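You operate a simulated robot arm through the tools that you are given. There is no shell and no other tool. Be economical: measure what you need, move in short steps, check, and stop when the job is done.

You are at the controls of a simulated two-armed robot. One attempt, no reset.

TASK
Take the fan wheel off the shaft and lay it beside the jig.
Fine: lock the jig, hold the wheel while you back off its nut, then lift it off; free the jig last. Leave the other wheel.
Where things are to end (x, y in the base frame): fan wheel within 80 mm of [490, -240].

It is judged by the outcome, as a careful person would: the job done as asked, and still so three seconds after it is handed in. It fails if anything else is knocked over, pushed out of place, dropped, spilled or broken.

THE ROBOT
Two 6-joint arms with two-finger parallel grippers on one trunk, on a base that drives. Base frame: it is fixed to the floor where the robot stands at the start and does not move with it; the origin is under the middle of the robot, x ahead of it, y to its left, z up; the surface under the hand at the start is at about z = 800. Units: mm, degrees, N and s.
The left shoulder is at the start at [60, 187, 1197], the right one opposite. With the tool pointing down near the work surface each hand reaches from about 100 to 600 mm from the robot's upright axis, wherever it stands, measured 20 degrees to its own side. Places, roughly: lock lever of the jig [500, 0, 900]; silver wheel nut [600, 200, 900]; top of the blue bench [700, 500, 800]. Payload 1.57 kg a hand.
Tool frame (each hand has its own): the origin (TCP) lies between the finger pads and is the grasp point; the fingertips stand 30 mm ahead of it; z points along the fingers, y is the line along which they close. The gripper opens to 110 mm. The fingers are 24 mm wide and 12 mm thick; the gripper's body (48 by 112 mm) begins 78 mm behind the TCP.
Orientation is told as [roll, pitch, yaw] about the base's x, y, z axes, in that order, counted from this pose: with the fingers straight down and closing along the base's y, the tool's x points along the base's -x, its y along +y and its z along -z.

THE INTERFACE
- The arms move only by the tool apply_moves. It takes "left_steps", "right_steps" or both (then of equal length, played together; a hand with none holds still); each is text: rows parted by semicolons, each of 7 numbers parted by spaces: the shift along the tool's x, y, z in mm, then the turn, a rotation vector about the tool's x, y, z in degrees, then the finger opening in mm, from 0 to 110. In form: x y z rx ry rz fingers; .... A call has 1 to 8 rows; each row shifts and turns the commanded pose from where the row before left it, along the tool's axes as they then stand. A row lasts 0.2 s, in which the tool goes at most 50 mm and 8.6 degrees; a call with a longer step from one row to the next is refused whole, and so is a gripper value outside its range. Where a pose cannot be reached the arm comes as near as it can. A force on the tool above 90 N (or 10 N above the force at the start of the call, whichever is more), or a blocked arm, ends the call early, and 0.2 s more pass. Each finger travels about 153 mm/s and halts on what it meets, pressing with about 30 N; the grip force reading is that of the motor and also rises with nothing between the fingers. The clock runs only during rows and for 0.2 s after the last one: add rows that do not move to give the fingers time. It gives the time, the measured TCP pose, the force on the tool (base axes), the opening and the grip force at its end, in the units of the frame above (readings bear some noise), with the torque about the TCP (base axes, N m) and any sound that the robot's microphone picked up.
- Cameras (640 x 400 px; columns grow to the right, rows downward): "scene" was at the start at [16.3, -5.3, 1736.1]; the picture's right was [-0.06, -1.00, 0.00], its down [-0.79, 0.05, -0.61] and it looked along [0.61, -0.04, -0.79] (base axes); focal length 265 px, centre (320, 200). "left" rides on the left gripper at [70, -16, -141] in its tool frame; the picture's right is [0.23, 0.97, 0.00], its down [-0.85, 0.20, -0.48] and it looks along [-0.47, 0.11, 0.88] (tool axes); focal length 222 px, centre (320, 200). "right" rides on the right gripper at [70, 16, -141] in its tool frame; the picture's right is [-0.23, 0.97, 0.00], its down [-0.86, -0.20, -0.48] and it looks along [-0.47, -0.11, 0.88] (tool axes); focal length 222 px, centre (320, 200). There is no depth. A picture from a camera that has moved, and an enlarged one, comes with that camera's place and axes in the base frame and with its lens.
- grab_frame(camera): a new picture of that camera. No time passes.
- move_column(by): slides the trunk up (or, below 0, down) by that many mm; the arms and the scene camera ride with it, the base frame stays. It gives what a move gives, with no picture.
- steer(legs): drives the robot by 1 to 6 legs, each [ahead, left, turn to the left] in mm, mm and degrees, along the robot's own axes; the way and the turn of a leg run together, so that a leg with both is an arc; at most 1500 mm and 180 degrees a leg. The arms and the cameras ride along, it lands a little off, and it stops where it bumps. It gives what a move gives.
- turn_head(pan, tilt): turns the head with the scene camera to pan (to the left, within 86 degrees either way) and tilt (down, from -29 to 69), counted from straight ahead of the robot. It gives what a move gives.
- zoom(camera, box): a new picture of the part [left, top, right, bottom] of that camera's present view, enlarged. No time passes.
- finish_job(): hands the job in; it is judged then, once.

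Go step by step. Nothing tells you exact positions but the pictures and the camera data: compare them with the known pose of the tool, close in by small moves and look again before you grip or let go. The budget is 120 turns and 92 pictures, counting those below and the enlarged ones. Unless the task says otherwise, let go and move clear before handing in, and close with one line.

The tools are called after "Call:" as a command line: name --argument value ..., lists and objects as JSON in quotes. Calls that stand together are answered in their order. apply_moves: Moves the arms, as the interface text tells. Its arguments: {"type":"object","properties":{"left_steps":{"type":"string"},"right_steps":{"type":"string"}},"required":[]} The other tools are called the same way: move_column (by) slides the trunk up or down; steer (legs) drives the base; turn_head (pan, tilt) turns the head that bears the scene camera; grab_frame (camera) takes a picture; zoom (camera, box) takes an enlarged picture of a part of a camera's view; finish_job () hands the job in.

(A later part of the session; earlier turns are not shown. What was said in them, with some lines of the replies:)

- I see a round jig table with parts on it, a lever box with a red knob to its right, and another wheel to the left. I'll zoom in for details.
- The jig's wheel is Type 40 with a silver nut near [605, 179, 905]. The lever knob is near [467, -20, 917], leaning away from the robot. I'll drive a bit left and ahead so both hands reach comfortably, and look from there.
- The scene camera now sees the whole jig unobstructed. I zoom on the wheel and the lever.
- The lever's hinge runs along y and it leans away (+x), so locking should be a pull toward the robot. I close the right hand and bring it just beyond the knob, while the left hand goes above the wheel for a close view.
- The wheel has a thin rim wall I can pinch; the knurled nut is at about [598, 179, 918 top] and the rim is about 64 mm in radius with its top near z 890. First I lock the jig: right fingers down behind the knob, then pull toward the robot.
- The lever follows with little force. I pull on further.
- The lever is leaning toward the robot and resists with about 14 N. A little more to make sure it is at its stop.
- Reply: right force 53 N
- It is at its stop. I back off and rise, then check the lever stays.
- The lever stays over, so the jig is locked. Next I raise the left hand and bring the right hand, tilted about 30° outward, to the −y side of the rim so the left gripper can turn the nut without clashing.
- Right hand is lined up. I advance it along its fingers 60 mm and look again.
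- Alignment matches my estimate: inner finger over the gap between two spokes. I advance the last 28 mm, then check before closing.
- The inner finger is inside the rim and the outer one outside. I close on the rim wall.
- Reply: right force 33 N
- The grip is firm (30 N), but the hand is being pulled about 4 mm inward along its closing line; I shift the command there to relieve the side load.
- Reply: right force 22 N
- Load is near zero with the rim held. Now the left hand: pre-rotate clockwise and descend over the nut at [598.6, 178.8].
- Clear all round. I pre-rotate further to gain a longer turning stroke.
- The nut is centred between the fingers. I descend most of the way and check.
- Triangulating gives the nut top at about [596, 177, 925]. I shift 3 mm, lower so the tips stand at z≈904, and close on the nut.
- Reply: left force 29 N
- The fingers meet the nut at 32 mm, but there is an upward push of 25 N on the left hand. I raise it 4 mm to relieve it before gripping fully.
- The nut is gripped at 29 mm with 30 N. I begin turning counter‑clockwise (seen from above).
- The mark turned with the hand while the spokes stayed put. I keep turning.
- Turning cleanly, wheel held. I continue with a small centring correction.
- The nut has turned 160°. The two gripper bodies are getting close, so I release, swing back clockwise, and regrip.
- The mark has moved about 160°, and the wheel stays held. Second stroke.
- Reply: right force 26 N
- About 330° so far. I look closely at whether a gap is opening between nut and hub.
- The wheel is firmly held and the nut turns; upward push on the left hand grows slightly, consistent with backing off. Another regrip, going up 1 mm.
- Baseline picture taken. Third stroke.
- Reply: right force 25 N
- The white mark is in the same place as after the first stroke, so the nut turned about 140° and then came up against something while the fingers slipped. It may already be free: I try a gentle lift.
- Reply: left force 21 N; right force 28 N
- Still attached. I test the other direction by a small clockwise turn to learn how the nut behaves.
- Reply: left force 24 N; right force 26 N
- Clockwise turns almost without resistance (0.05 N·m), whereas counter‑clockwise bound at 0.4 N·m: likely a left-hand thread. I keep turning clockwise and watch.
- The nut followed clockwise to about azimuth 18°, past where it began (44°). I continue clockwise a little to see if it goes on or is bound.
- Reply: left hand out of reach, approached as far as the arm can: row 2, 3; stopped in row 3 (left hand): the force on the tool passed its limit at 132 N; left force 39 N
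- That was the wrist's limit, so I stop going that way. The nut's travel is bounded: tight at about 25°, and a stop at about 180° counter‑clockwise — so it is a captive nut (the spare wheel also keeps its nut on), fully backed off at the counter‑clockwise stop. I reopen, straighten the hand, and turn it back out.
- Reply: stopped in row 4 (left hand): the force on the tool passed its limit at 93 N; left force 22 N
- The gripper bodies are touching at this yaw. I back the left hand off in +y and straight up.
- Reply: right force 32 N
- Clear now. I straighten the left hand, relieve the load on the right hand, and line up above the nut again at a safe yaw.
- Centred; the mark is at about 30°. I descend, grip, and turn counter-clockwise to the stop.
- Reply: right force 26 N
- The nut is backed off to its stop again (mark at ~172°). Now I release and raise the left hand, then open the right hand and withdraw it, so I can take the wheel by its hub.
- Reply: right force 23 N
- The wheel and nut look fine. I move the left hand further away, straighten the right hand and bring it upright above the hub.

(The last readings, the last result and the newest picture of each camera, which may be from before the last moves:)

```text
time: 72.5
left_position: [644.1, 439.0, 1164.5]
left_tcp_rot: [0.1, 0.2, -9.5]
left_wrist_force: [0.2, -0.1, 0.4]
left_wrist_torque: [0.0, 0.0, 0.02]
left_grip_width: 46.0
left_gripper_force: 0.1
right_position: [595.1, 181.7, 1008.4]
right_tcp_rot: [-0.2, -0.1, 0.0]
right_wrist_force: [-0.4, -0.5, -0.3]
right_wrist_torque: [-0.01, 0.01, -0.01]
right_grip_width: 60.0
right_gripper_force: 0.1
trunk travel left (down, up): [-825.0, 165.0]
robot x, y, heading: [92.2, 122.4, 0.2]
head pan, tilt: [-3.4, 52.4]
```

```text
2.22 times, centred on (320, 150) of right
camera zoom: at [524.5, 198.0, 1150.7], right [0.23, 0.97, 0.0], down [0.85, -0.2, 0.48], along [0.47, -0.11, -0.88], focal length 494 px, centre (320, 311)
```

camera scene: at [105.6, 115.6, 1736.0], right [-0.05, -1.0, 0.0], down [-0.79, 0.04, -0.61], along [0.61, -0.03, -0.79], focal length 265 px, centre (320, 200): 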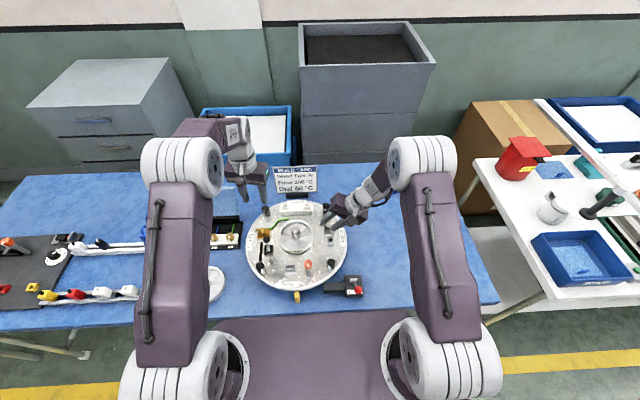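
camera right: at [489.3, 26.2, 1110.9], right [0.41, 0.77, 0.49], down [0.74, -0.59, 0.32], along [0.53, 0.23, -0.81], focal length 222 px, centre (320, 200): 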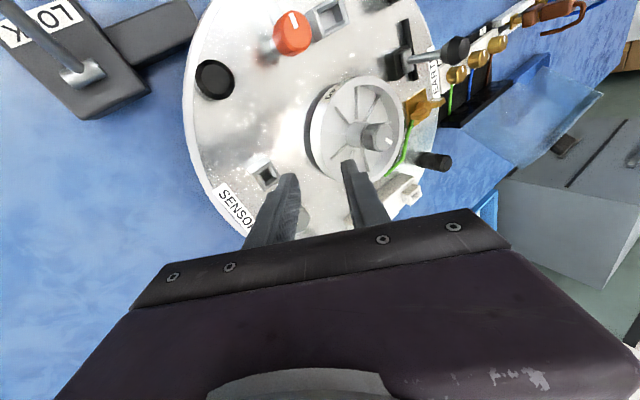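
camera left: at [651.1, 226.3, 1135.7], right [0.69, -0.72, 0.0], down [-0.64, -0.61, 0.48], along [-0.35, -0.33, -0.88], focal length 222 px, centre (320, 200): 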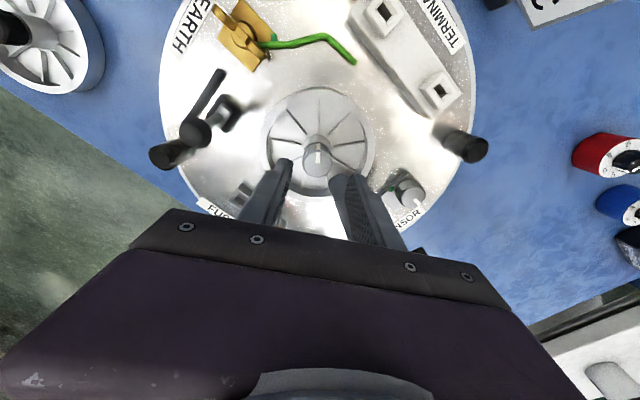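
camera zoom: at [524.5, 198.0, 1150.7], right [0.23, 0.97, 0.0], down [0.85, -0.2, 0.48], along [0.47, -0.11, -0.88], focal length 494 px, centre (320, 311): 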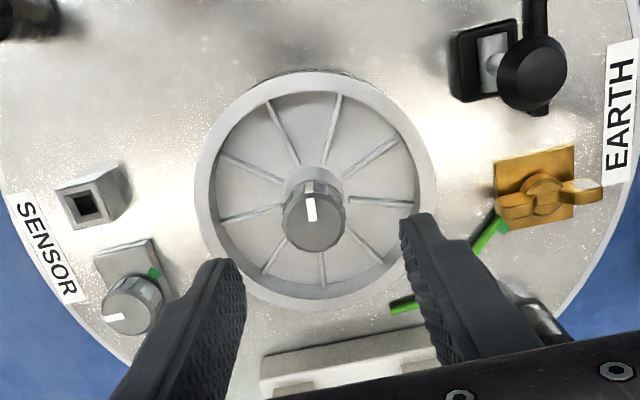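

The nut is at about [598, 178.5]. I centre the right hand, lower it so the tips stand around z≈889 beside the hub, and close.

Call:
apply_moves --right_steps "-2 -2 30 0 0 0 60;0 0 30 0 0 0 60;0 0 15 0 0 0 60;0 0 14 0 0 0 60;0 0 0 0 0 0 60"

Call:
zoom --camera "right" --box '[200, 60, 440, 240]'

Call:
zoom --camera "scene" --box '[260, 190, 360, 260]'

```text
time: 73.7
left_position: [645.4, 438.7, 1164.7]
left_tcp_rot: [0.2, 0.2, -9.4]
left_wrist_force: [0.6, 0.4, 0.0]
left_wrist_torque: [-0.02, 0.03, -0.02]
left_grip_width: 46.2
left_gripper_force: 0.0
right_position: [598.5, 180.0, 919.8]
right_tcp_rot: [-0.1, -0.3, 0.0]
right_wrist_force: [-0.2, 0.1, 0.1]
right_wrist_torque: [0.01, -0.01, 0.03]
right_grip_width: 60.0
right_gripper_force: 0.0
trunk travel left (down, up): [-825.0, 165.0]
robot x, y, heading: [93.7, 121.2, 0.2]
head pan, tilt: [-3.4, 52.4]
```

```text
2.22 times, centred on (320, 150) of right
camera zoom: at [527.6, 195.7, 1062.1], right [0.23, 0.97, 0.0], down [0.85, -0.2, 0.48], along [0.47, -0.11, -0.88], focal length 494 px, centre (320, 311)
```

zoom: 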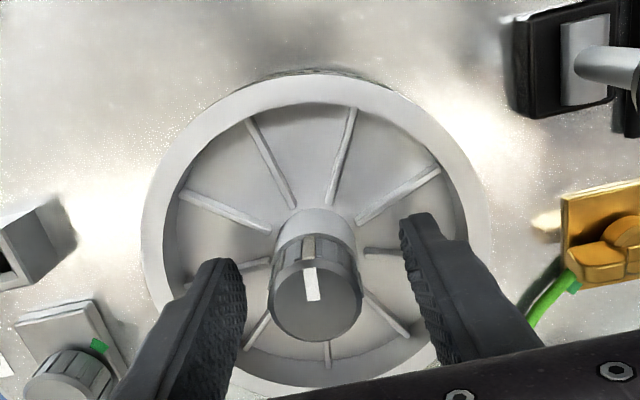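

```text
5.71 times, centred on (310, 225) of scene
camera zoom: at [106.9, 116.2, 1736.1], right [-0.05, -1.0, 0.0], down [-0.79, 0.04, -0.61], along [0.61, -0.03, -0.79], focal length 1512 px, centre (377, 57)
```

zoom: 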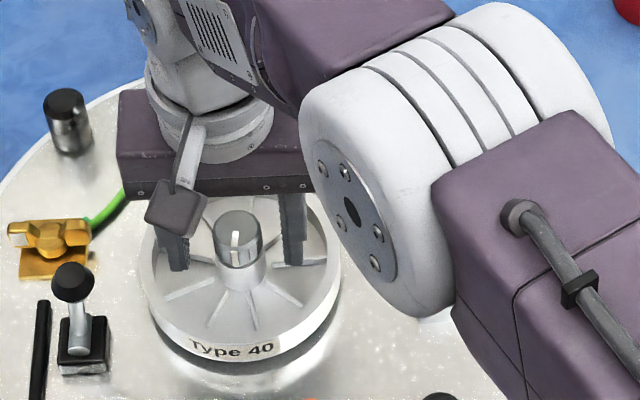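

Well placed. I nudge 2.5 mm and close on hub and nut.

Call:
apply_moves --right_steps "0 -2.5 0 0 0 0 50;0 0 0 0 0 0 40;0 0 0 0 0 0 30;0 0 0 0 0 0 15;0 0 0 0 0 0 0;0 0 0 0 0 0 0"

Call:
zoom --camera "right" --box '[200, 60, 440, 240]'

```text
time: 75.1
left_position: [645.9, 438.6, 1164.4]
left_tcp_rot: [0.1, 0.1, -9.5]
left_wrist_force: [-0.4, -0.5, 0.2]
left_wrist_torque: [0.02, -0.01, 0.0]
left_grip_width: 45.9
left_gripper_force: 0.1
right_position: [599.1, 177.5, 921.4]
right_tcp_rot: [-0.1, -0.1, 0.0]
right_wrist_force: [0.0, -0.6, -0.3]
right_wrist_torque: [-0.01, 0.01, 0.05]
right_grip_width: 31.5
right_gripper_force: 30.4
trunk travel left (down, up): [-825.0, 165.0]
robot x, y, heading: [90.9, 123.1, 0.4]
head pan, tilt: [-3.4, 52.4]
```

```text
2.22 times, centred on (320, 150) of right
camera zoom: at [527.9, 193.1, 1062.4], right [0.23, 0.97, 0.0], down [0.85, -0.2, 0.48], along [0.47, -0.11, -0.88], focal length 494 px, centre (320, 311)
```

zoom: 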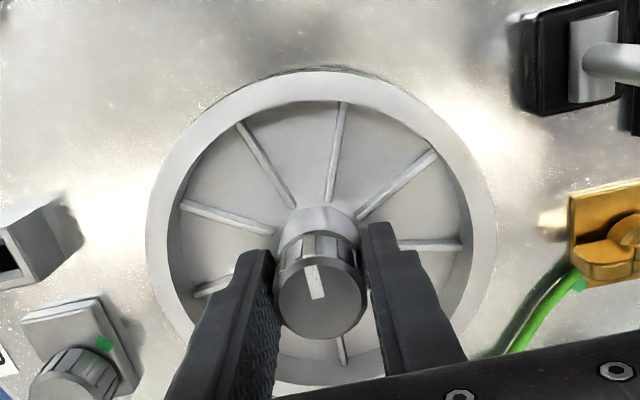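

A clean grip (31.5 mm, 30 N, no side load). I lift slowly 4 mm and read the force.

Call:
apply_moves --right_steps "0 0 -2 0 0 0 0;0 0 -2 0 0 0 0;0 0 0 0 0 0 0"

```text
time: 75.9
left_position: [645.2, 440.6, 1164.9]
left_tcp_rot: [0.0, 0.0, -9.5]
left_wrist_force: [-0.6, -0.4, 0.4]
left_wrist_torque: [0.01, 0.01, -0.02]
left_grip_width: 46.1
left_gripper_force: 0.0
right_position: [599.3, 176.7, 924.1]
right_tcp_rot: [0.0, -0.3, 0.0]
right_wrist_force: [0.6, 5.8, -3.5]
right_wrist_torque: [0.23, 0.03, 0.02]
right_grip_width: 31.7
right_gripper_force: 30.2
trunk travel left (down, up): [-825.0, 165.0]
robot x, y, heading: [92.4, 118.1, 0.3]
head pan, tilt: [-3.4, 52.4]
```

Only about 3.5 N downward, roughly the wheel's weight, so it is coming off. I lift on.

Call:
apply_moves --right_steps "0 0 -4 0 0 0 0;0 0 -5 0 0 0 0;0 0 -6 0 0 0 0;0 0 -6 0 0 0 0;0 0 0 0 0 0 0"

Call:
zoom --camera "scene" --box '[260, 190, 360, 260]'

Call:
zoom --camera "right" --box '[200, 60, 440, 240]'

```text
time: 77.1
left_position: [645.5, 437.7, 1165.3]
left_tcp_rot: [0.1, 0.0, -9.5]
left_wrist_force: [-0.1, 0.4, -0.6]
left_wrist_torque: [0.0, 0.02, 0.01]
left_grip_width: 46.1
left_gripper_force: 0.1
right_position: [599.0, 177.0, 946.7]
right_tcp_rot: [-0.1, -0.2, 0.0]
right_wrist_force: [0.0, 2.2, 1.6]
right_wrist_torque: [0.05, 0.0, -0.01]
right_grip_width: 31.5
right_gripper_force: 30.0
trunk travel left (down, up): [-825.0, 165.0]
robot x, y, heading: [89.1, 117.8, 0.1]
head pan, tilt: [-3.4, 52.4]
```

```text
5.71 times, centred on (310, 225) of scene
camera zoom: at [107.0, 116.4, 1736.2], right [-0.05, -1.0, 0.0], down [-0.79, 0.04, -0.61], along [0.61, -0.03, -0.79], focal length 1512 px, centre (377, 57)
```

zoom: 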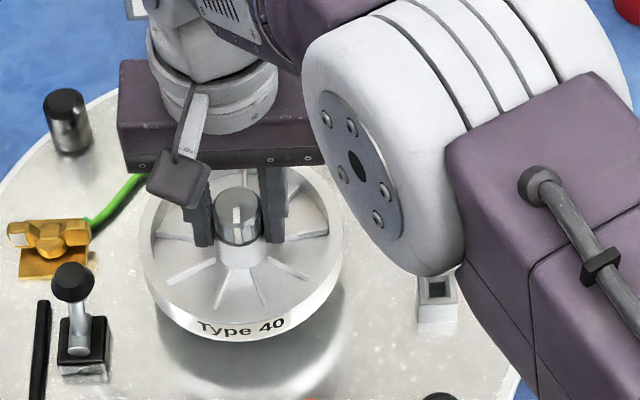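

```text
2.22 times, centred on (320, 150) of right
camera zoom: at [529.0, 191.8, 1088.0], right [0.23, 0.97, 0.0], down [0.85, -0.2, 0.48], along [0.47, -0.11, -0.88], focal length 494 px, centre (320, 311)
```

zoom: 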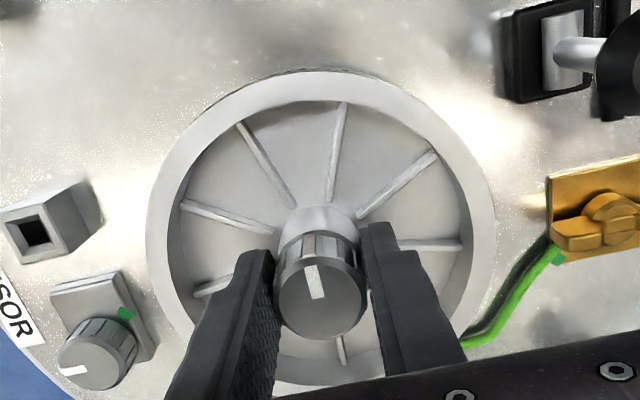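

The wheel rises cleanly with the hand. I lift it clear of the shaft.

Call:
apply_moves --right_steps "0 0 -15 0 0 0 0;0 0 -20 0 0 0 0;0 0 -20 0 0 0 0;0 0 -20 0 0 0 0;0 0 0 0 0 0 0"

Call:
grab_frame --camera "scene"

```text
time: 78.3
left_position: [645.7, 439.3, 1163.9]
left_tcp_rot: [0.1, 0.1, -9.6]
left_wrist_force: [-0.9, 0.3, 0.7]
left_wrist_torque: [0.01, -0.01, 0.04]
left_grip_width: 45.8
left_gripper_force: 0.1
right_position: [600.2, 176.7, 1019.2]
right_tcp_rot: [-0.1, -0.1, 0.1]
right_wrist_force: [0.3, 0.2, -1.8]
right_wrist_torque: [-0.03, -0.03, 0.0]
right_grip_width: 31.5
right_gripper_force: 30.0
trunk travel left (down, up): [-825.0, 165.0]
robot x, y, heading: [91.3, 118.7, 0.2]
head pan, tilt: [-3.4, 52.4]
```

```text
26 pictures are left
camera scene: at [107.2, 116.4, 1736.1], right [-0.05, -1.0, 0.0], down [-0.79, 0.04, -0.61], along [0.61, -0.03, -0.79], focal length 265 px, centre (320, 200)
```

scene: 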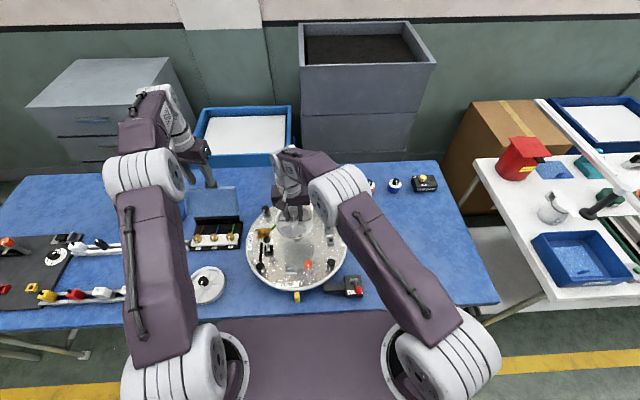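

Off the shaft. I carry it toward [490, −240] at this height.

Call:
apply_moves --right_steps "4 -15 0 0 0 0 0;8 -30 0 0 0 0 0;9.5 -36 0 0 0 0 0;9.5 -36 0 0 0 0 0;9.5 -36 0 0 0 0 0;9.5 -36 0 0 0 0 0;9.5 -36 0 0 0 0 0;9.5 -36 0 0 0 0 0"

Call:
apply_moves --right_steps "9.5 -36 0 0 0 0 0;9.5 -36 0 0 0 0 0;9.5 -36 0 0 0 0 0;9.5 -36 0 0 0 0 0;3 -12 0 0 0 0 0;0 0 0 0 0 0 0"

Call:
grab_frame --camera "scene"

Call:
grab_frame --camera "right"

```text
time: 80.1
left_position: [645.1, 437.7, 1165.1]
left_tcp_rot: [0.1, 0.1, -9.6]
left_wrist_force: [0.6, 0.1, -0.6]
left_wrist_torque: [0.02, -0.02, 0.0]
left_grip_width: 46.0
left_gripper_force: 0.1
right_position: [529.5, -85.1, 1022.8]
right_tcp_rot: [-0.1, -0.3, 0.0]
right_wrist_force: [-0.7, -0.1, -1.9]
right_wrist_torque: [0.02, -0.01, -0.02]
right_grip_width: 31.6
right_gripper_force: 29.8
trunk travel left (down, up): [-825.0, 165.0]
robot x, y, heading: [90.4, 118.0, 0.2]
head pan, tilt: [-3.4, 52.4]
```

```text
time: 81.5
left_position: [645.1, 438.9, 1164.9]
left_tcp_rot: [0.0, 0.1, -9.3]
left_wrist_force: [0.6, -0.2, -0.6]
left_wrist_torque: [0.0, -0.06, 0.03]
left_grip_width: 46.0
left_gripper_force: 0.1
right_position: [483.7, -240.8, 1022.5]
right_tcp_rot: [-0.1, -0.1, 0.1]
right_wrist_force: [0.2, 0.3, -2.4]
right_wrist_torque: [-0.06, 0.0, 0.01]
right_grip_width: 31.7
right_gripper_force: 30.0
trunk travel left (down, up): [-825.0, 165.0]
robot x, y, heading: [90.7, 121.8, 0.5]
head pan, tilt: [-3.4, 52.4]
```

```text
25 pictures are left
camera scene: at [107.4, 116.7, 1736.1], right [-0.05, -1.0, 0.0], down [-0.79, 0.04, -0.61], along [0.61, -0.03, -0.79], focal length 265 px, centre (320, 200)
```

scene: 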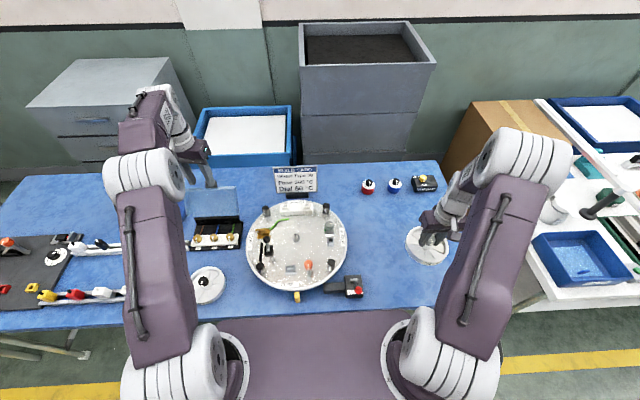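

```text
24 pictures are left
camera right: at [414.6, -225.3, 1163.5], right [0.23, 0.97, 0.0], down [0.85, -0.2, 0.48], along [0.47, -0.11, -0.88], focal length 222 px, centre (320, 200)
```

right: 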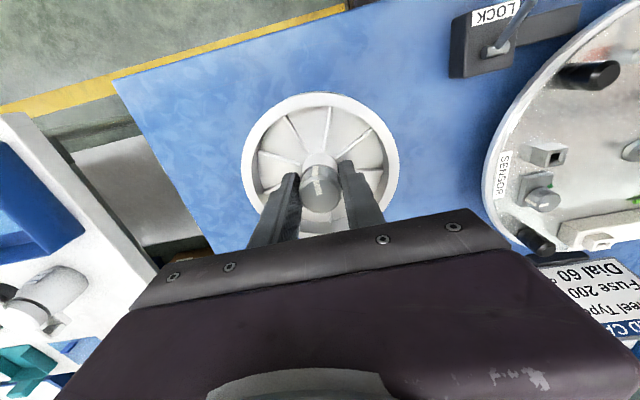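

The wheel with its nut hangs over clear table at about [484, −241]. I lower it most of the way, then feel for the surface.

Call:
apply_moves --right_steps "-5 0 30 0 0 0 0;0 0 35 0 0 0 0;0 0 35 0 0 0 0;0 0 30 0 0 0 0;0 0 15 0 0 0 0;0 0 0 0 0 0 0"

Call:
apply_moves --right_steps "0 0 6 0 0 0 0;0 0 5 0 0 0 0;0 0 4 0 0 0 0;0 0 0 0 0 0 0"

Call:
zoom --camera "scene" --box '[380, 200, 490, 280]'

```text
time: 82.9
left_position: [645.3, 439.6, 1165.8]
left_tcp_rot: [0.1, 0.0, -9.5]
left_wrist_force: [0.1, -0.2, -0.2]
left_wrist_torque: [0.0, 0.01, -0.01]
left_grip_width: 45.8
left_gripper_force: 0.1
right_position: [493.6, -241.5, 877.1]
right_tcp_rot: [-0.1, -0.1, 0.0]
right_wrist_force: [0.0, 0.0, -1.2]
right_wrist_torque: [0.0, -0.02, 0.02]
right_grip_width: 31.2
right_gripper_force: 30.0
trunk travel left (down, up): [-825.0, 165.0]
robot x, y, heading: [92.3, 120.4, 0.2]
head pan, tilt: [-3.4, 52.4]
```

```text
time: 83.9
left_position: [645.5, 438.9, 1164.4]
left_tcp_rot: [0.1, 0.1, -9.5]
left_wrist_force: [0.0, -0.3, 0.5]
left_wrist_torque: [0.01, -0.03, 0.04]
left_grip_width: 46.1
left_gripper_force: 0.1
right_position: [493.3, -241.3, 862.7]
right_tcp_rot: [-0.1, -0.1, 0.0]
right_wrist_force: [0.5, 0.0, -1.8]
right_wrist_torque: [0.0, -0.01, 0.0]
right_grip_width: 31.3
right_gripper_force: 29.6
trunk travel left (down, up): [-825.0, 165.0]
robot x, y, heading: [87.8, 120.7, 0.2]
head pan, tilt: [-3.4, 52.4]
```

```text
5.00 times, centred on (435, 240) of scene
camera zoom: at [107.1, 115.9, 1736.1], right [-0.05, -1.0, 0.0], down [-0.79, 0.04, -0.61], along [0.61, -0.03, -0.79], focal length 1323 px, centre (-255, 0)
```

zoom: 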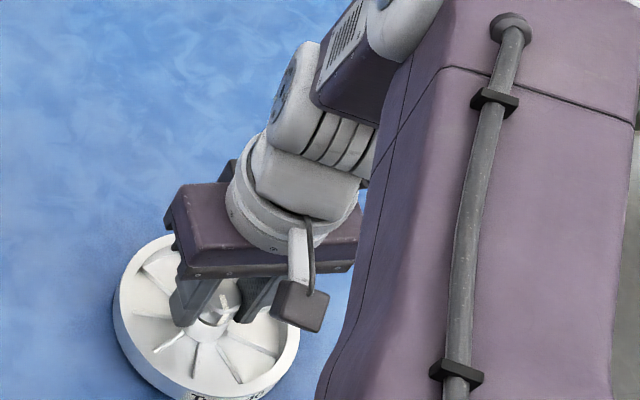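

Not yet touching, but close. I lower in 2 mm steps.

Call:
apply_moves --right_steps "0 0 2 0 0 0 0;0 0 2 0 0 0 0;0 0 2 0 0 0 0;0 0 0 0 0 0 0"

Call:
apply_moves --right_steps "0 0 1.5 0 0 0 0;0 0 1.5 0 0 0 0;0 0 0 0 0 0 0"

```text
time: 84.9
left_position: [645.4, 439.4, 1165.1]
left_tcp_rot: [0.1, 0.1, -9.6]
left_wrist_force: [-0.4, -0.9, 0.1]
left_wrist_torque: [-0.04, -0.01, 0.01]
left_grip_width: 46.2
left_gripper_force: 0.2
right_position: [493.5, -241.0, 854.4]
right_tcp_rot: [0.0, -0.1, 0.0]
right_wrist_force: [0.3, 0.1, -2.3]
right_wrist_torque: [-0.01, -0.02, 0.01]
right_grip_width: 31.6
right_gripper_force: 29.6
trunk travel left (down, up): [-825.0, 165.0]
robot x, y, heading: [87.9, 124.6, 0.4]
head pan, tilt: [-3.4, 52.4]
```

```text
time: 85.7
left_position: [645.2, 438.4, 1165.0]
left_tcp_rot: [0.2, 0.0, -9.5]
left_wrist_force: [0.2, 0.4, 1.0]
left_wrist_torque: [-0.01, 0.01, -0.02]
left_grip_width: 46.1
left_gripper_force: 0.1
right_position: [492.7, -241.2, 853.3]
right_tcp_rot: [0.0, -0.1, 0.0]
right_wrist_force: [-0.1, -0.7, -2.3]
right_wrist_torque: [0.02, 0.0, -0.01]
right_grip_width: 31.5
right_gripper_force: 29.9
trunk travel left (down, up): [-825.0, 165.0]
robot x, y, heading: [86.3, 118.9, 0.1]
head pan, tilt: [-3.4, 52.4]
```

Call:
apply_moves --right_steps "0 0 2 0 0 0 0;0 0 2 0 0 0 0;0 0 0 0 0 0 0"

Call:
zoom --camera "right" --box '[200, 60, 440, 240]'

```text
time: 86.5
left_position: [643.9, 440.5, 1164.9]
left_tcp_rot: [0.0, 0.0, -9.5]
left_wrist_force: [0.8, -0.4, 0.0]
left_wrist_torque: [0.02, 0.04, -0.01]
left_grip_width: 46.0
left_gripper_force: 0.0
right_position: [493.0, -240.9, 850.6]
right_tcp_rot: [-0.3, -0.5, -0.2]
right_wrist_force: [3.5, -5.2, 25.0]
right_wrist_torque: [-0.15, -0.15, 0.01]
right_grip_width: 31.9
right_gripper_force: 30.2
trunk travel left (down, up): [-825.0, 165.0]
robot x, y, heading: [90.8, 124.3, 0.3]
head pan, tilt: [-3.4, 52.4]
```

```text
2.22 times, centred on (320, 150) of right
camera zoom: at [422.0, -224.7, 992.6], right [0.23, 0.97, 0.0], down [0.85, -0.2, 0.49], along [0.47, -0.11, -0.87], focal length 494 px, centre (320, 311)
```

zoom: 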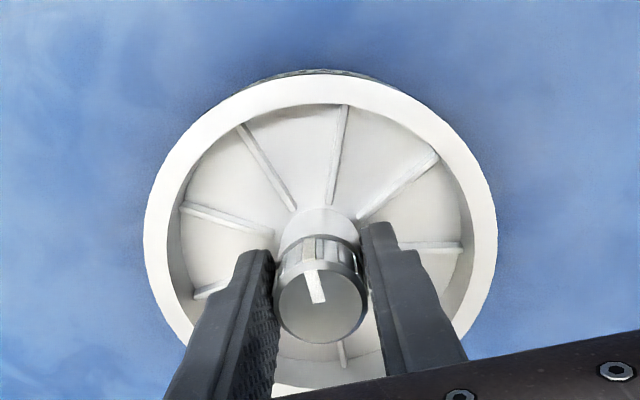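

It is down (25 N up). I ease 2 mm, release, and rise.

Call:
apply_moves --right_steps "0 0 -2.5 0 0 0 0;0 0 0 0 0 0 20;0 0 0 0 0 0 40;0 0 0 0 0 0 60;0 0 0 0 0 0 60;0 0 -20 0 0 0 60;0 0 -40 0 0 0 60;0 0 -45 0 0 0 60"

Call:
apply_moves --right_steps "0 0 -45 0 0 0 0;0 0 -20 0 0 0 0;0 0 0 0 0 0 0"

Call:
grab_frame --camera "right"

Call:
zoom --camera "scene" --box '[230, 190, 480, 320]'

```text
time: 88.3
left_position: [644.2, 439.8, 1165.2]
left_tcp_rot: [0.0, -0.1, -9.6]
left_wrist_force: [-0.8, -0.6, -0.3]
left_wrist_torque: [0.01, -0.03, -0.01]
left_grip_width: 45.8
left_gripper_force: 0.1
right_position: [493.5, -237.2, 957.3]
right_tcp_rot: [-0.1, -0.2, 0.0]
right_wrist_force: [-0.9, 0.5, 0.5]
right_wrist_torque: [0.0, -0.02, -0.01]
right_grip_width: 60.2
right_gripper_force: 0.0
trunk travel left (down, up): [-825.0, 165.0]
robot x, y, heading: [90.3, 121.8, 0.4]
head pan, tilt: [-3.4, 52.4]
```

```text
time: 89.1
left_position: [646.1, 438.4, 1165.1]
left_tcp_rot: [0.1, 0.0, -9.5]
left_wrist_force: [0.8, 0.0, -0.5]
left_wrist_torque: [0.01, 0.03, -0.04]
left_grip_width: 45.8
left_gripper_force: 0.0
right_position: [493.5, -240.2, 1022.8]
right_tcp_rot: [-0.1, 0.0, 0.1]
right_wrist_force: [0.0, 0.1, -1.0]
right_wrist_torque: [0.04, 0.0, 0.0]
right_grip_width: 0.0
right_gripper_force: 21.6
trunk travel left (down, up): [-825.0, 165.0]
robot x, y, heading: [93.0, 124.1, 0.3]
head pan, tilt: [-3.4, 52.4]
```

```text
21 pictures are left
camera right: at [423.7, -224.6, 1164.6], right [0.23, 0.97, 0.0], down [0.85, -0.2, 0.48], along [0.47, -0.11, -0.88], focal length 222 px, centre (320, 200)
```

right: 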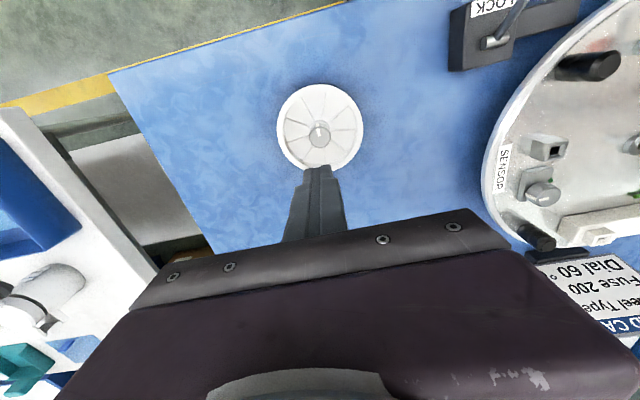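

```text
2.56 times, centred on (355, 255) of scene
camera zoom: at [108.0, 115.3, 1736.1], right [-0.05, -1.0, 0.0], down [-0.79, 0.04, -0.61], along [0.61, -0.03, -0.79], focal length 677 px, centre (230, 59)
```

zoom: 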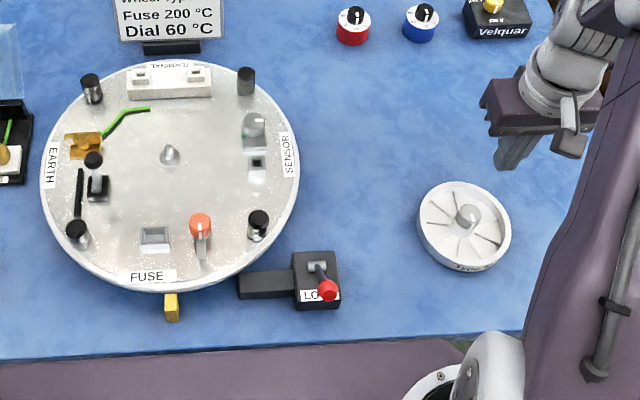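

The wheel rests at about [493, −240]. Now to free the jig: the right hand goes to the robot side of the lever.

Call:
apply_moves --right_steps "26.4 36.8 0 0 0 0 0;26.4 36.8 0 0 0 0 0;26.4 36.8 0 0 0 0 0;26.4 36.8 0 0 0 0 0;26.4 36.8 0 0 0 0 0;26.4 36.8 0 0 0 0 0;0 0 0 0 0 0 0"

Call:
zoom --camera "scene" --box '[290, 220, 430, 320]'

Call:
grab_frame --camera "right"

```text
time: 90.7
left_position: [643.5, 438.1, 1164.5]
left_tcp_rot: [0.0, 0.0, -9.5]
left_wrist_force: [-0.5, 0.4, 0.0]
left_wrist_torque: [0.03, 0.0, -0.03]
left_grip_width: 46.0
left_gripper_force: 0.0
right_position: [361.4, -12.8, 1016.2]
right_tcp_rot: [0.0, 0.0, -0.2]
right_wrist_force: [0.0, -0.5, -0.1]
right_wrist_torque: [0.01, 0.0, 0.04]
right_grip_width: 0.0
right_gripper_force: 21.5
right hand out of reach, approached as far as the arm can: row 5, 6
trunk travel left (down, up): [-825.0, 165.0]
robot x, y, heading: [92.0, 120.4, 0.5]
head pan, tilt: [-3.4, 52.4]
```

```text
4.00 times, centred on (360, 270) of scene
camera zoom: at [106.5, 115.4, 1736.1], right [-0.05, -1.0, 0.0], down [-0.79, 0.04, -0.61], along [0.61, -0.03, -0.79], focal length 1058 px, centre (160, -80)
```

zoom: 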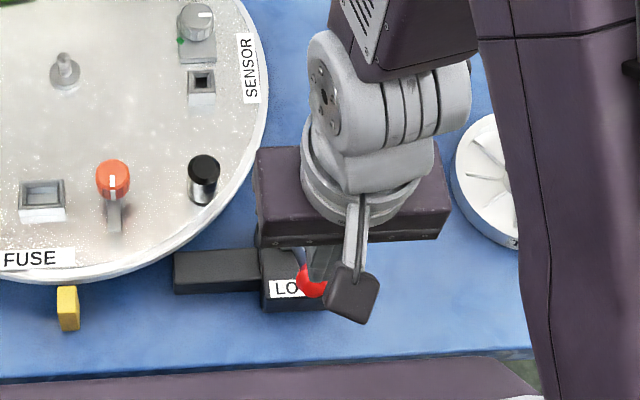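

```text
18 pictures are left
camera right: at [291.7, 3.1, 1157.7], right [0.23, 0.97, 0.0], down [0.85, -0.2, 0.48], along [0.47, -0.11, -0.88], focal length 222 px, centre (320, 200)
```

right: 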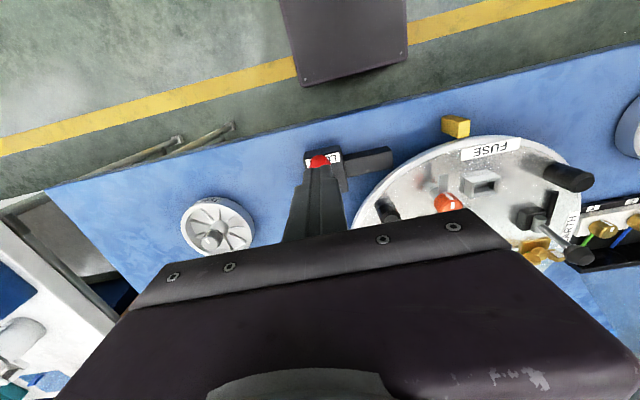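

The hand can't fold in closer than x≈361 here, so I back the robot up 60 mm.

Call:
steer --legs '[[-60, 0, 0]]'

Call:
grab_frame --camera "right"

```text
time: 91.7
left_position: [591.6, 439.5, 1161.6]
left_tcp_rot: [0.0, 0.5, -9.4]
left_wrist_force: [0.7, 0.2, -0.3]
left_wrist_torque: [0.06, 0.1, -0.04]
left_grip_width: 45.8
left_gripper_force: 0.0
right_position: [308.4, -12.1, 1014.4]
right_tcp_rot: [-0.1, 0.4, 0.0]
right_wrist_force: [1.1, 0.2, -0.7]
right_wrist_torque: [0.02, 0.06, 0.01]
right_grip_width: 0.2
right_gripper_force: 21.4
trunk travel left (down, up): [-825.0, 165.0]
robot x, y, heading: [32.7, 118.9, 0.5]
head pan, tilt: [-3.4, 52.4]
```

```text
17 pictures are left
camera right: at [239.0, 3.5, 1156.3], right [0.23, 0.97, 0.0], down [0.86, -0.2, 0.47], along [0.46, -0.11, -0.88], focal length 222 px, centre (320, 200)
```

right: 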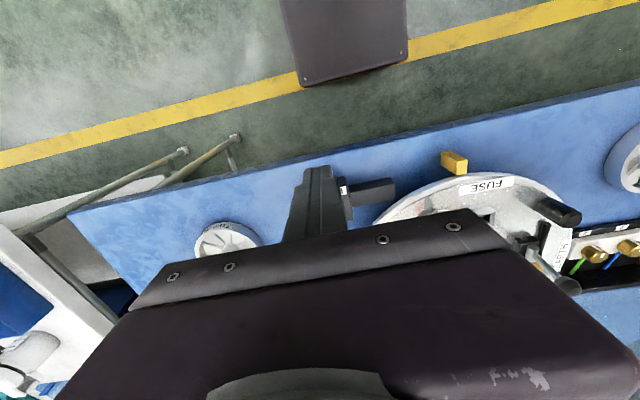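

Call:
apply_moves --right_steps "0 -6 0 0 0 0 0;0 0 30 0 0 0 0;0 0 0 0 0 0 0"

Call:
zoom --camera "scene" --box '[300, 240, 440, 340]'

```text
time: 92.5
left_position: [583.1, 439.9, 1166.2]
left_tcp_rot: [0.1, 0.0, -9.4]
left_wrist_force: [0.4, 0.1, 0.4]
left_wrist_torque: [0.02, -0.03, 0.02]
left_grip_width: 46.2
left_gripper_force: 0.0
right_position: [299.2, -15.5, 986.6]
right_tcp_rot: [-0.2, -0.2, 0.0]
right_wrist_force: [0.4, 0.1, -0.3]
right_wrist_torque: [0.02, -0.03, 0.01]
right_grip_width: 0.2
right_gripper_force: 21.5
trunk travel left (down, up): [-825.0, 165.0]
robot x, y, heading: [29.9, 122.5, 0.1]
head pan, tilt: [-3.4, 52.4]
```

```text
4.00 times, centred on (370, 290) of scene
camera zoom: at [43.8, 116.1, 1736.1], right [-0.05, -1.0, 0.0], down [-0.79, 0.04, -0.61], along [0.61, -0.03, -0.79], focal length 1058 px, centre (120, -160)
```

zoom: 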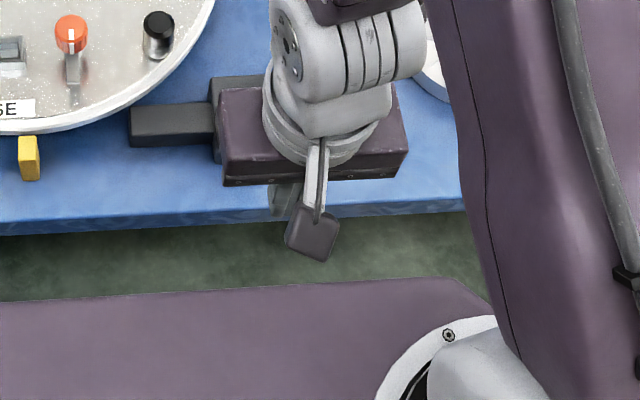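

I go down behind the knob, then push it away from the robot.

Call:
apply_moves --right_steps "-20 -3 0 0 0 0 0;0 0 32 0 0 0 0;0 0 30 0 0 0 0;-15 0 0 0 0 0 0;-15 0 0 0 0 0 0;-15 0 0 0 0 0 0;-15 0 0 0 0 0 0;0 0 0 0 0 0 0"

Call:
apply_moves --right_steps "-13 0 0 0 0 0 0;-13 0 0 0 0 0 0;-12 0 0 0 0 0 0;0 0 0 0 0 0 0"

Call:
zoom --camera "scene" --box '[300, 220, 440, 320]'

```text
time: 94.3
left_position: [587.3, 438.6, 1163.7]
left_tcp_rot: [0.0, 0.1, -9.6]
left_wrist_force: [0.5, -0.1, 0.3]
left_wrist_torque: [-0.05, 0.0, 0.01]
left_grip_width: 46.2
left_gripper_force: 0.1
right_position: [384.3, -21.9, 924.5]
right_tcp_rot: [0.0, 0.0, 0.0]
right_wrist_force: [-0.1, -0.1, 0.9]
right_wrist_torque: [0.0, 0.01, -0.03]
right_grip_width: 0.0
right_gripper_force: 20.9
trunk travel left (down, up): [-825.0, 165.0]
robot x, y, heading: [29.3, 124.2, 0.3]
head pan, tilt: [-3.4, 52.4]
```

```text
time: 95.3
left_position: [584.8, 439.0, 1164.7]
left_tcp_rot: [0.1, 0.1, -9.5]
left_wrist_force: [0.8, 1.0, 0.2]
left_wrist_torque: [0.01, -0.03, -0.02]
left_grip_width: 45.9
left_gripper_force: 0.0
right_position: [422.0, -23.1, 924.8]
right_tcp_rot: [-0.1, 0.0, 0.0]
right_wrist_force: [0.1, 0.5, -0.3]
right_wrist_torque: [0.0, 0.0, 0.05]
right_grip_width: 0.0
right_gripper_force: 21.8
trunk travel left (down, up): [-825.0, 165.0]
robot x, y, heading: [28.9, 119.6, 0.3]
head pan, tilt: [-3.4, 52.4]
```

```text
4.00 times, centred on (370, 270) of scene
camera zoom: at [47.0, 115.8, 1736.1], right [-0.05, -1.0, 0.0], down [-0.79, 0.04, -0.61], along [0.61, -0.03, -0.79], focal length 1058 px, centre (120, -80)
```

zoom: 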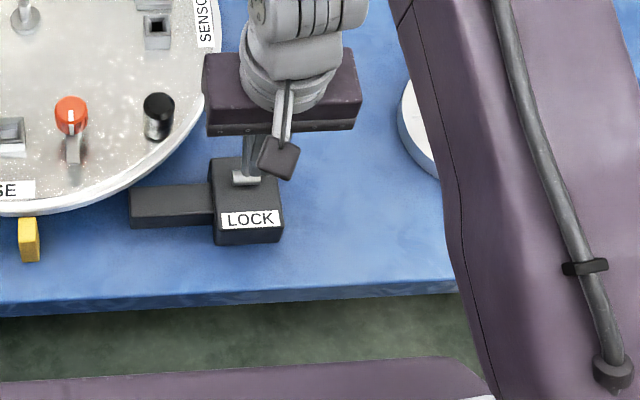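

Call:
apply_moves --right_steps "-8 0 0 0 0 0 0;-8 0 0 0 0 0 0;-6 0 0 0 0 0 0;-5 0 0 0 0 0 0;0 0 0 0 0 0 0"

Call:
grab_frame --camera "right"

```text
time: 96.5
left_position: [579.6, 438.5, 1167.3]
left_tcp_rot: [0.2, -0.2, -9.5]
left_wrist_force: [-0.6, -0.2, -0.2]
left_wrist_torque: [0.02, 0.03, 0.06]
left_grip_width: 45.9
left_gripper_force: 0.1
right_position: [436.1, -22.4, 925.4]
right_tcp_rot: [-0.2, 0.8, 0.0]
right_wrist_force: [-39.6, -4.8, -5.3]
right_wrist_torque: [-0.16, 1.22, 0.15]
right_grip_width: 0.0
right_gripper_force: 21.6
trunk travel left (down, up): [-825.0, 165.0]
robot x, y, heading: [30.7, 123.3, 0.5]
head pan, tilt: [-3.4, 52.4]
```

```text
14 pictures are left
camera right: at [368.0, -6.8, 1068.1], right [0.23, 0.97, -0.01], down [0.86, -0.2, 0.47], along [0.45, -0.11, -0.88], focal length 222 px, centre (320, 200)
```

right: 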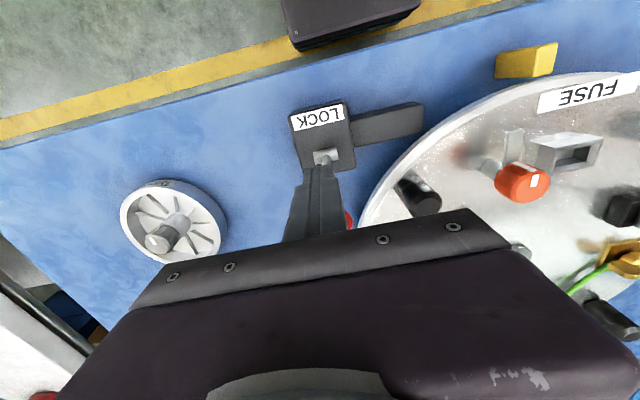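

At its stop (40 N). I back off, rise clear, and check the whole scene.

Call:
apply_moves --right_steps "15 0 0 0 0 0 0;20 0 0 0 0 0 0;20 0 0 0 0 0 0;0 0 -40 0 0 0 0;0 0 -45 0 0 0 0;0 0 -45 0 0 0 0;0 -40 -20 0 0 0 0;0 -40 0 0 0 0 0"

Call:
grab_frame --camera "scene"

Call:
zoom --camera "scene" --box '[190, 170, 470, 330]'

```text
time: 98.3
left_position: [585.4, 437.6, 1164.3]
left_tcp_rot: [0.1, 0.2, -9.5]
left_wrist_force: [-0.2, -0.4, 0.5]
left_wrist_torque: [0.03, -0.06, 0.04]
left_grip_width: 46.1
left_gripper_force: 0.2
right_position: [393.6, -101.9, 1074.2]
right_tcp_rot: [0.0, 0.0, 0.0]
right_wrist_force: [0.1, 0.5, 0.1]
right_wrist_torque: [0.01, -0.01, -0.02]
right_grip_width: 0.0
right_gripper_force: 21.7
trunk travel left (down, up): [-825.0, 165.0]
robot x, y, heading: [30.6, 123.8, 0.5]
head pan, tilt: [-3.4, 52.4]
```

```text
13 pictures are left
camera scene: at [47.6, 113.7, 1736.1], right [-0.05, -1.0, 0.0], down [-0.79, 0.04, -0.61], along [0.61, -0.03, -0.79], focal length 265 px, centre (320, 200)
```

scene: 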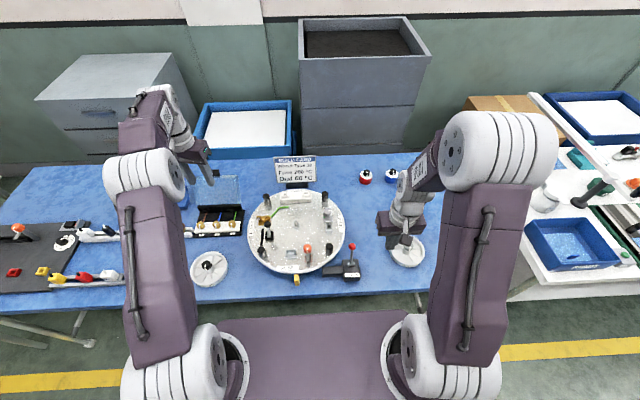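

```text
2.29 times, centred on (330, 250) of scene
camera zoom: at [47.6, 113.7, 1736.1], right [-0.05, -1.0, 0.0], down [-0.79, 0.04, -0.61], along [0.61, -0.03, -0.79], focal length 605 px, centre (297, 86)
```

zoom: 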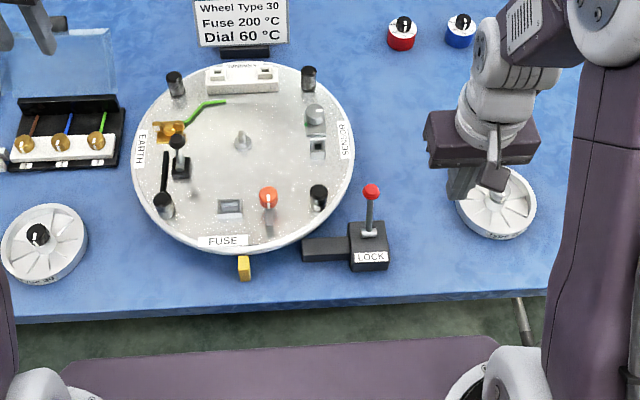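

The fan wheel lies at about [493, −240]. The lever is back at its starting, free position, the spare wheel is untouched, and both hands are clear, so I hand it in.

Call:
finish_job

```text
The job is handed in.
```

The fan wheel (Type 40, its silver nut still on it) is off the shaft and lying at about [493, −240]. The jig is free again and the other wheel was left where it was.
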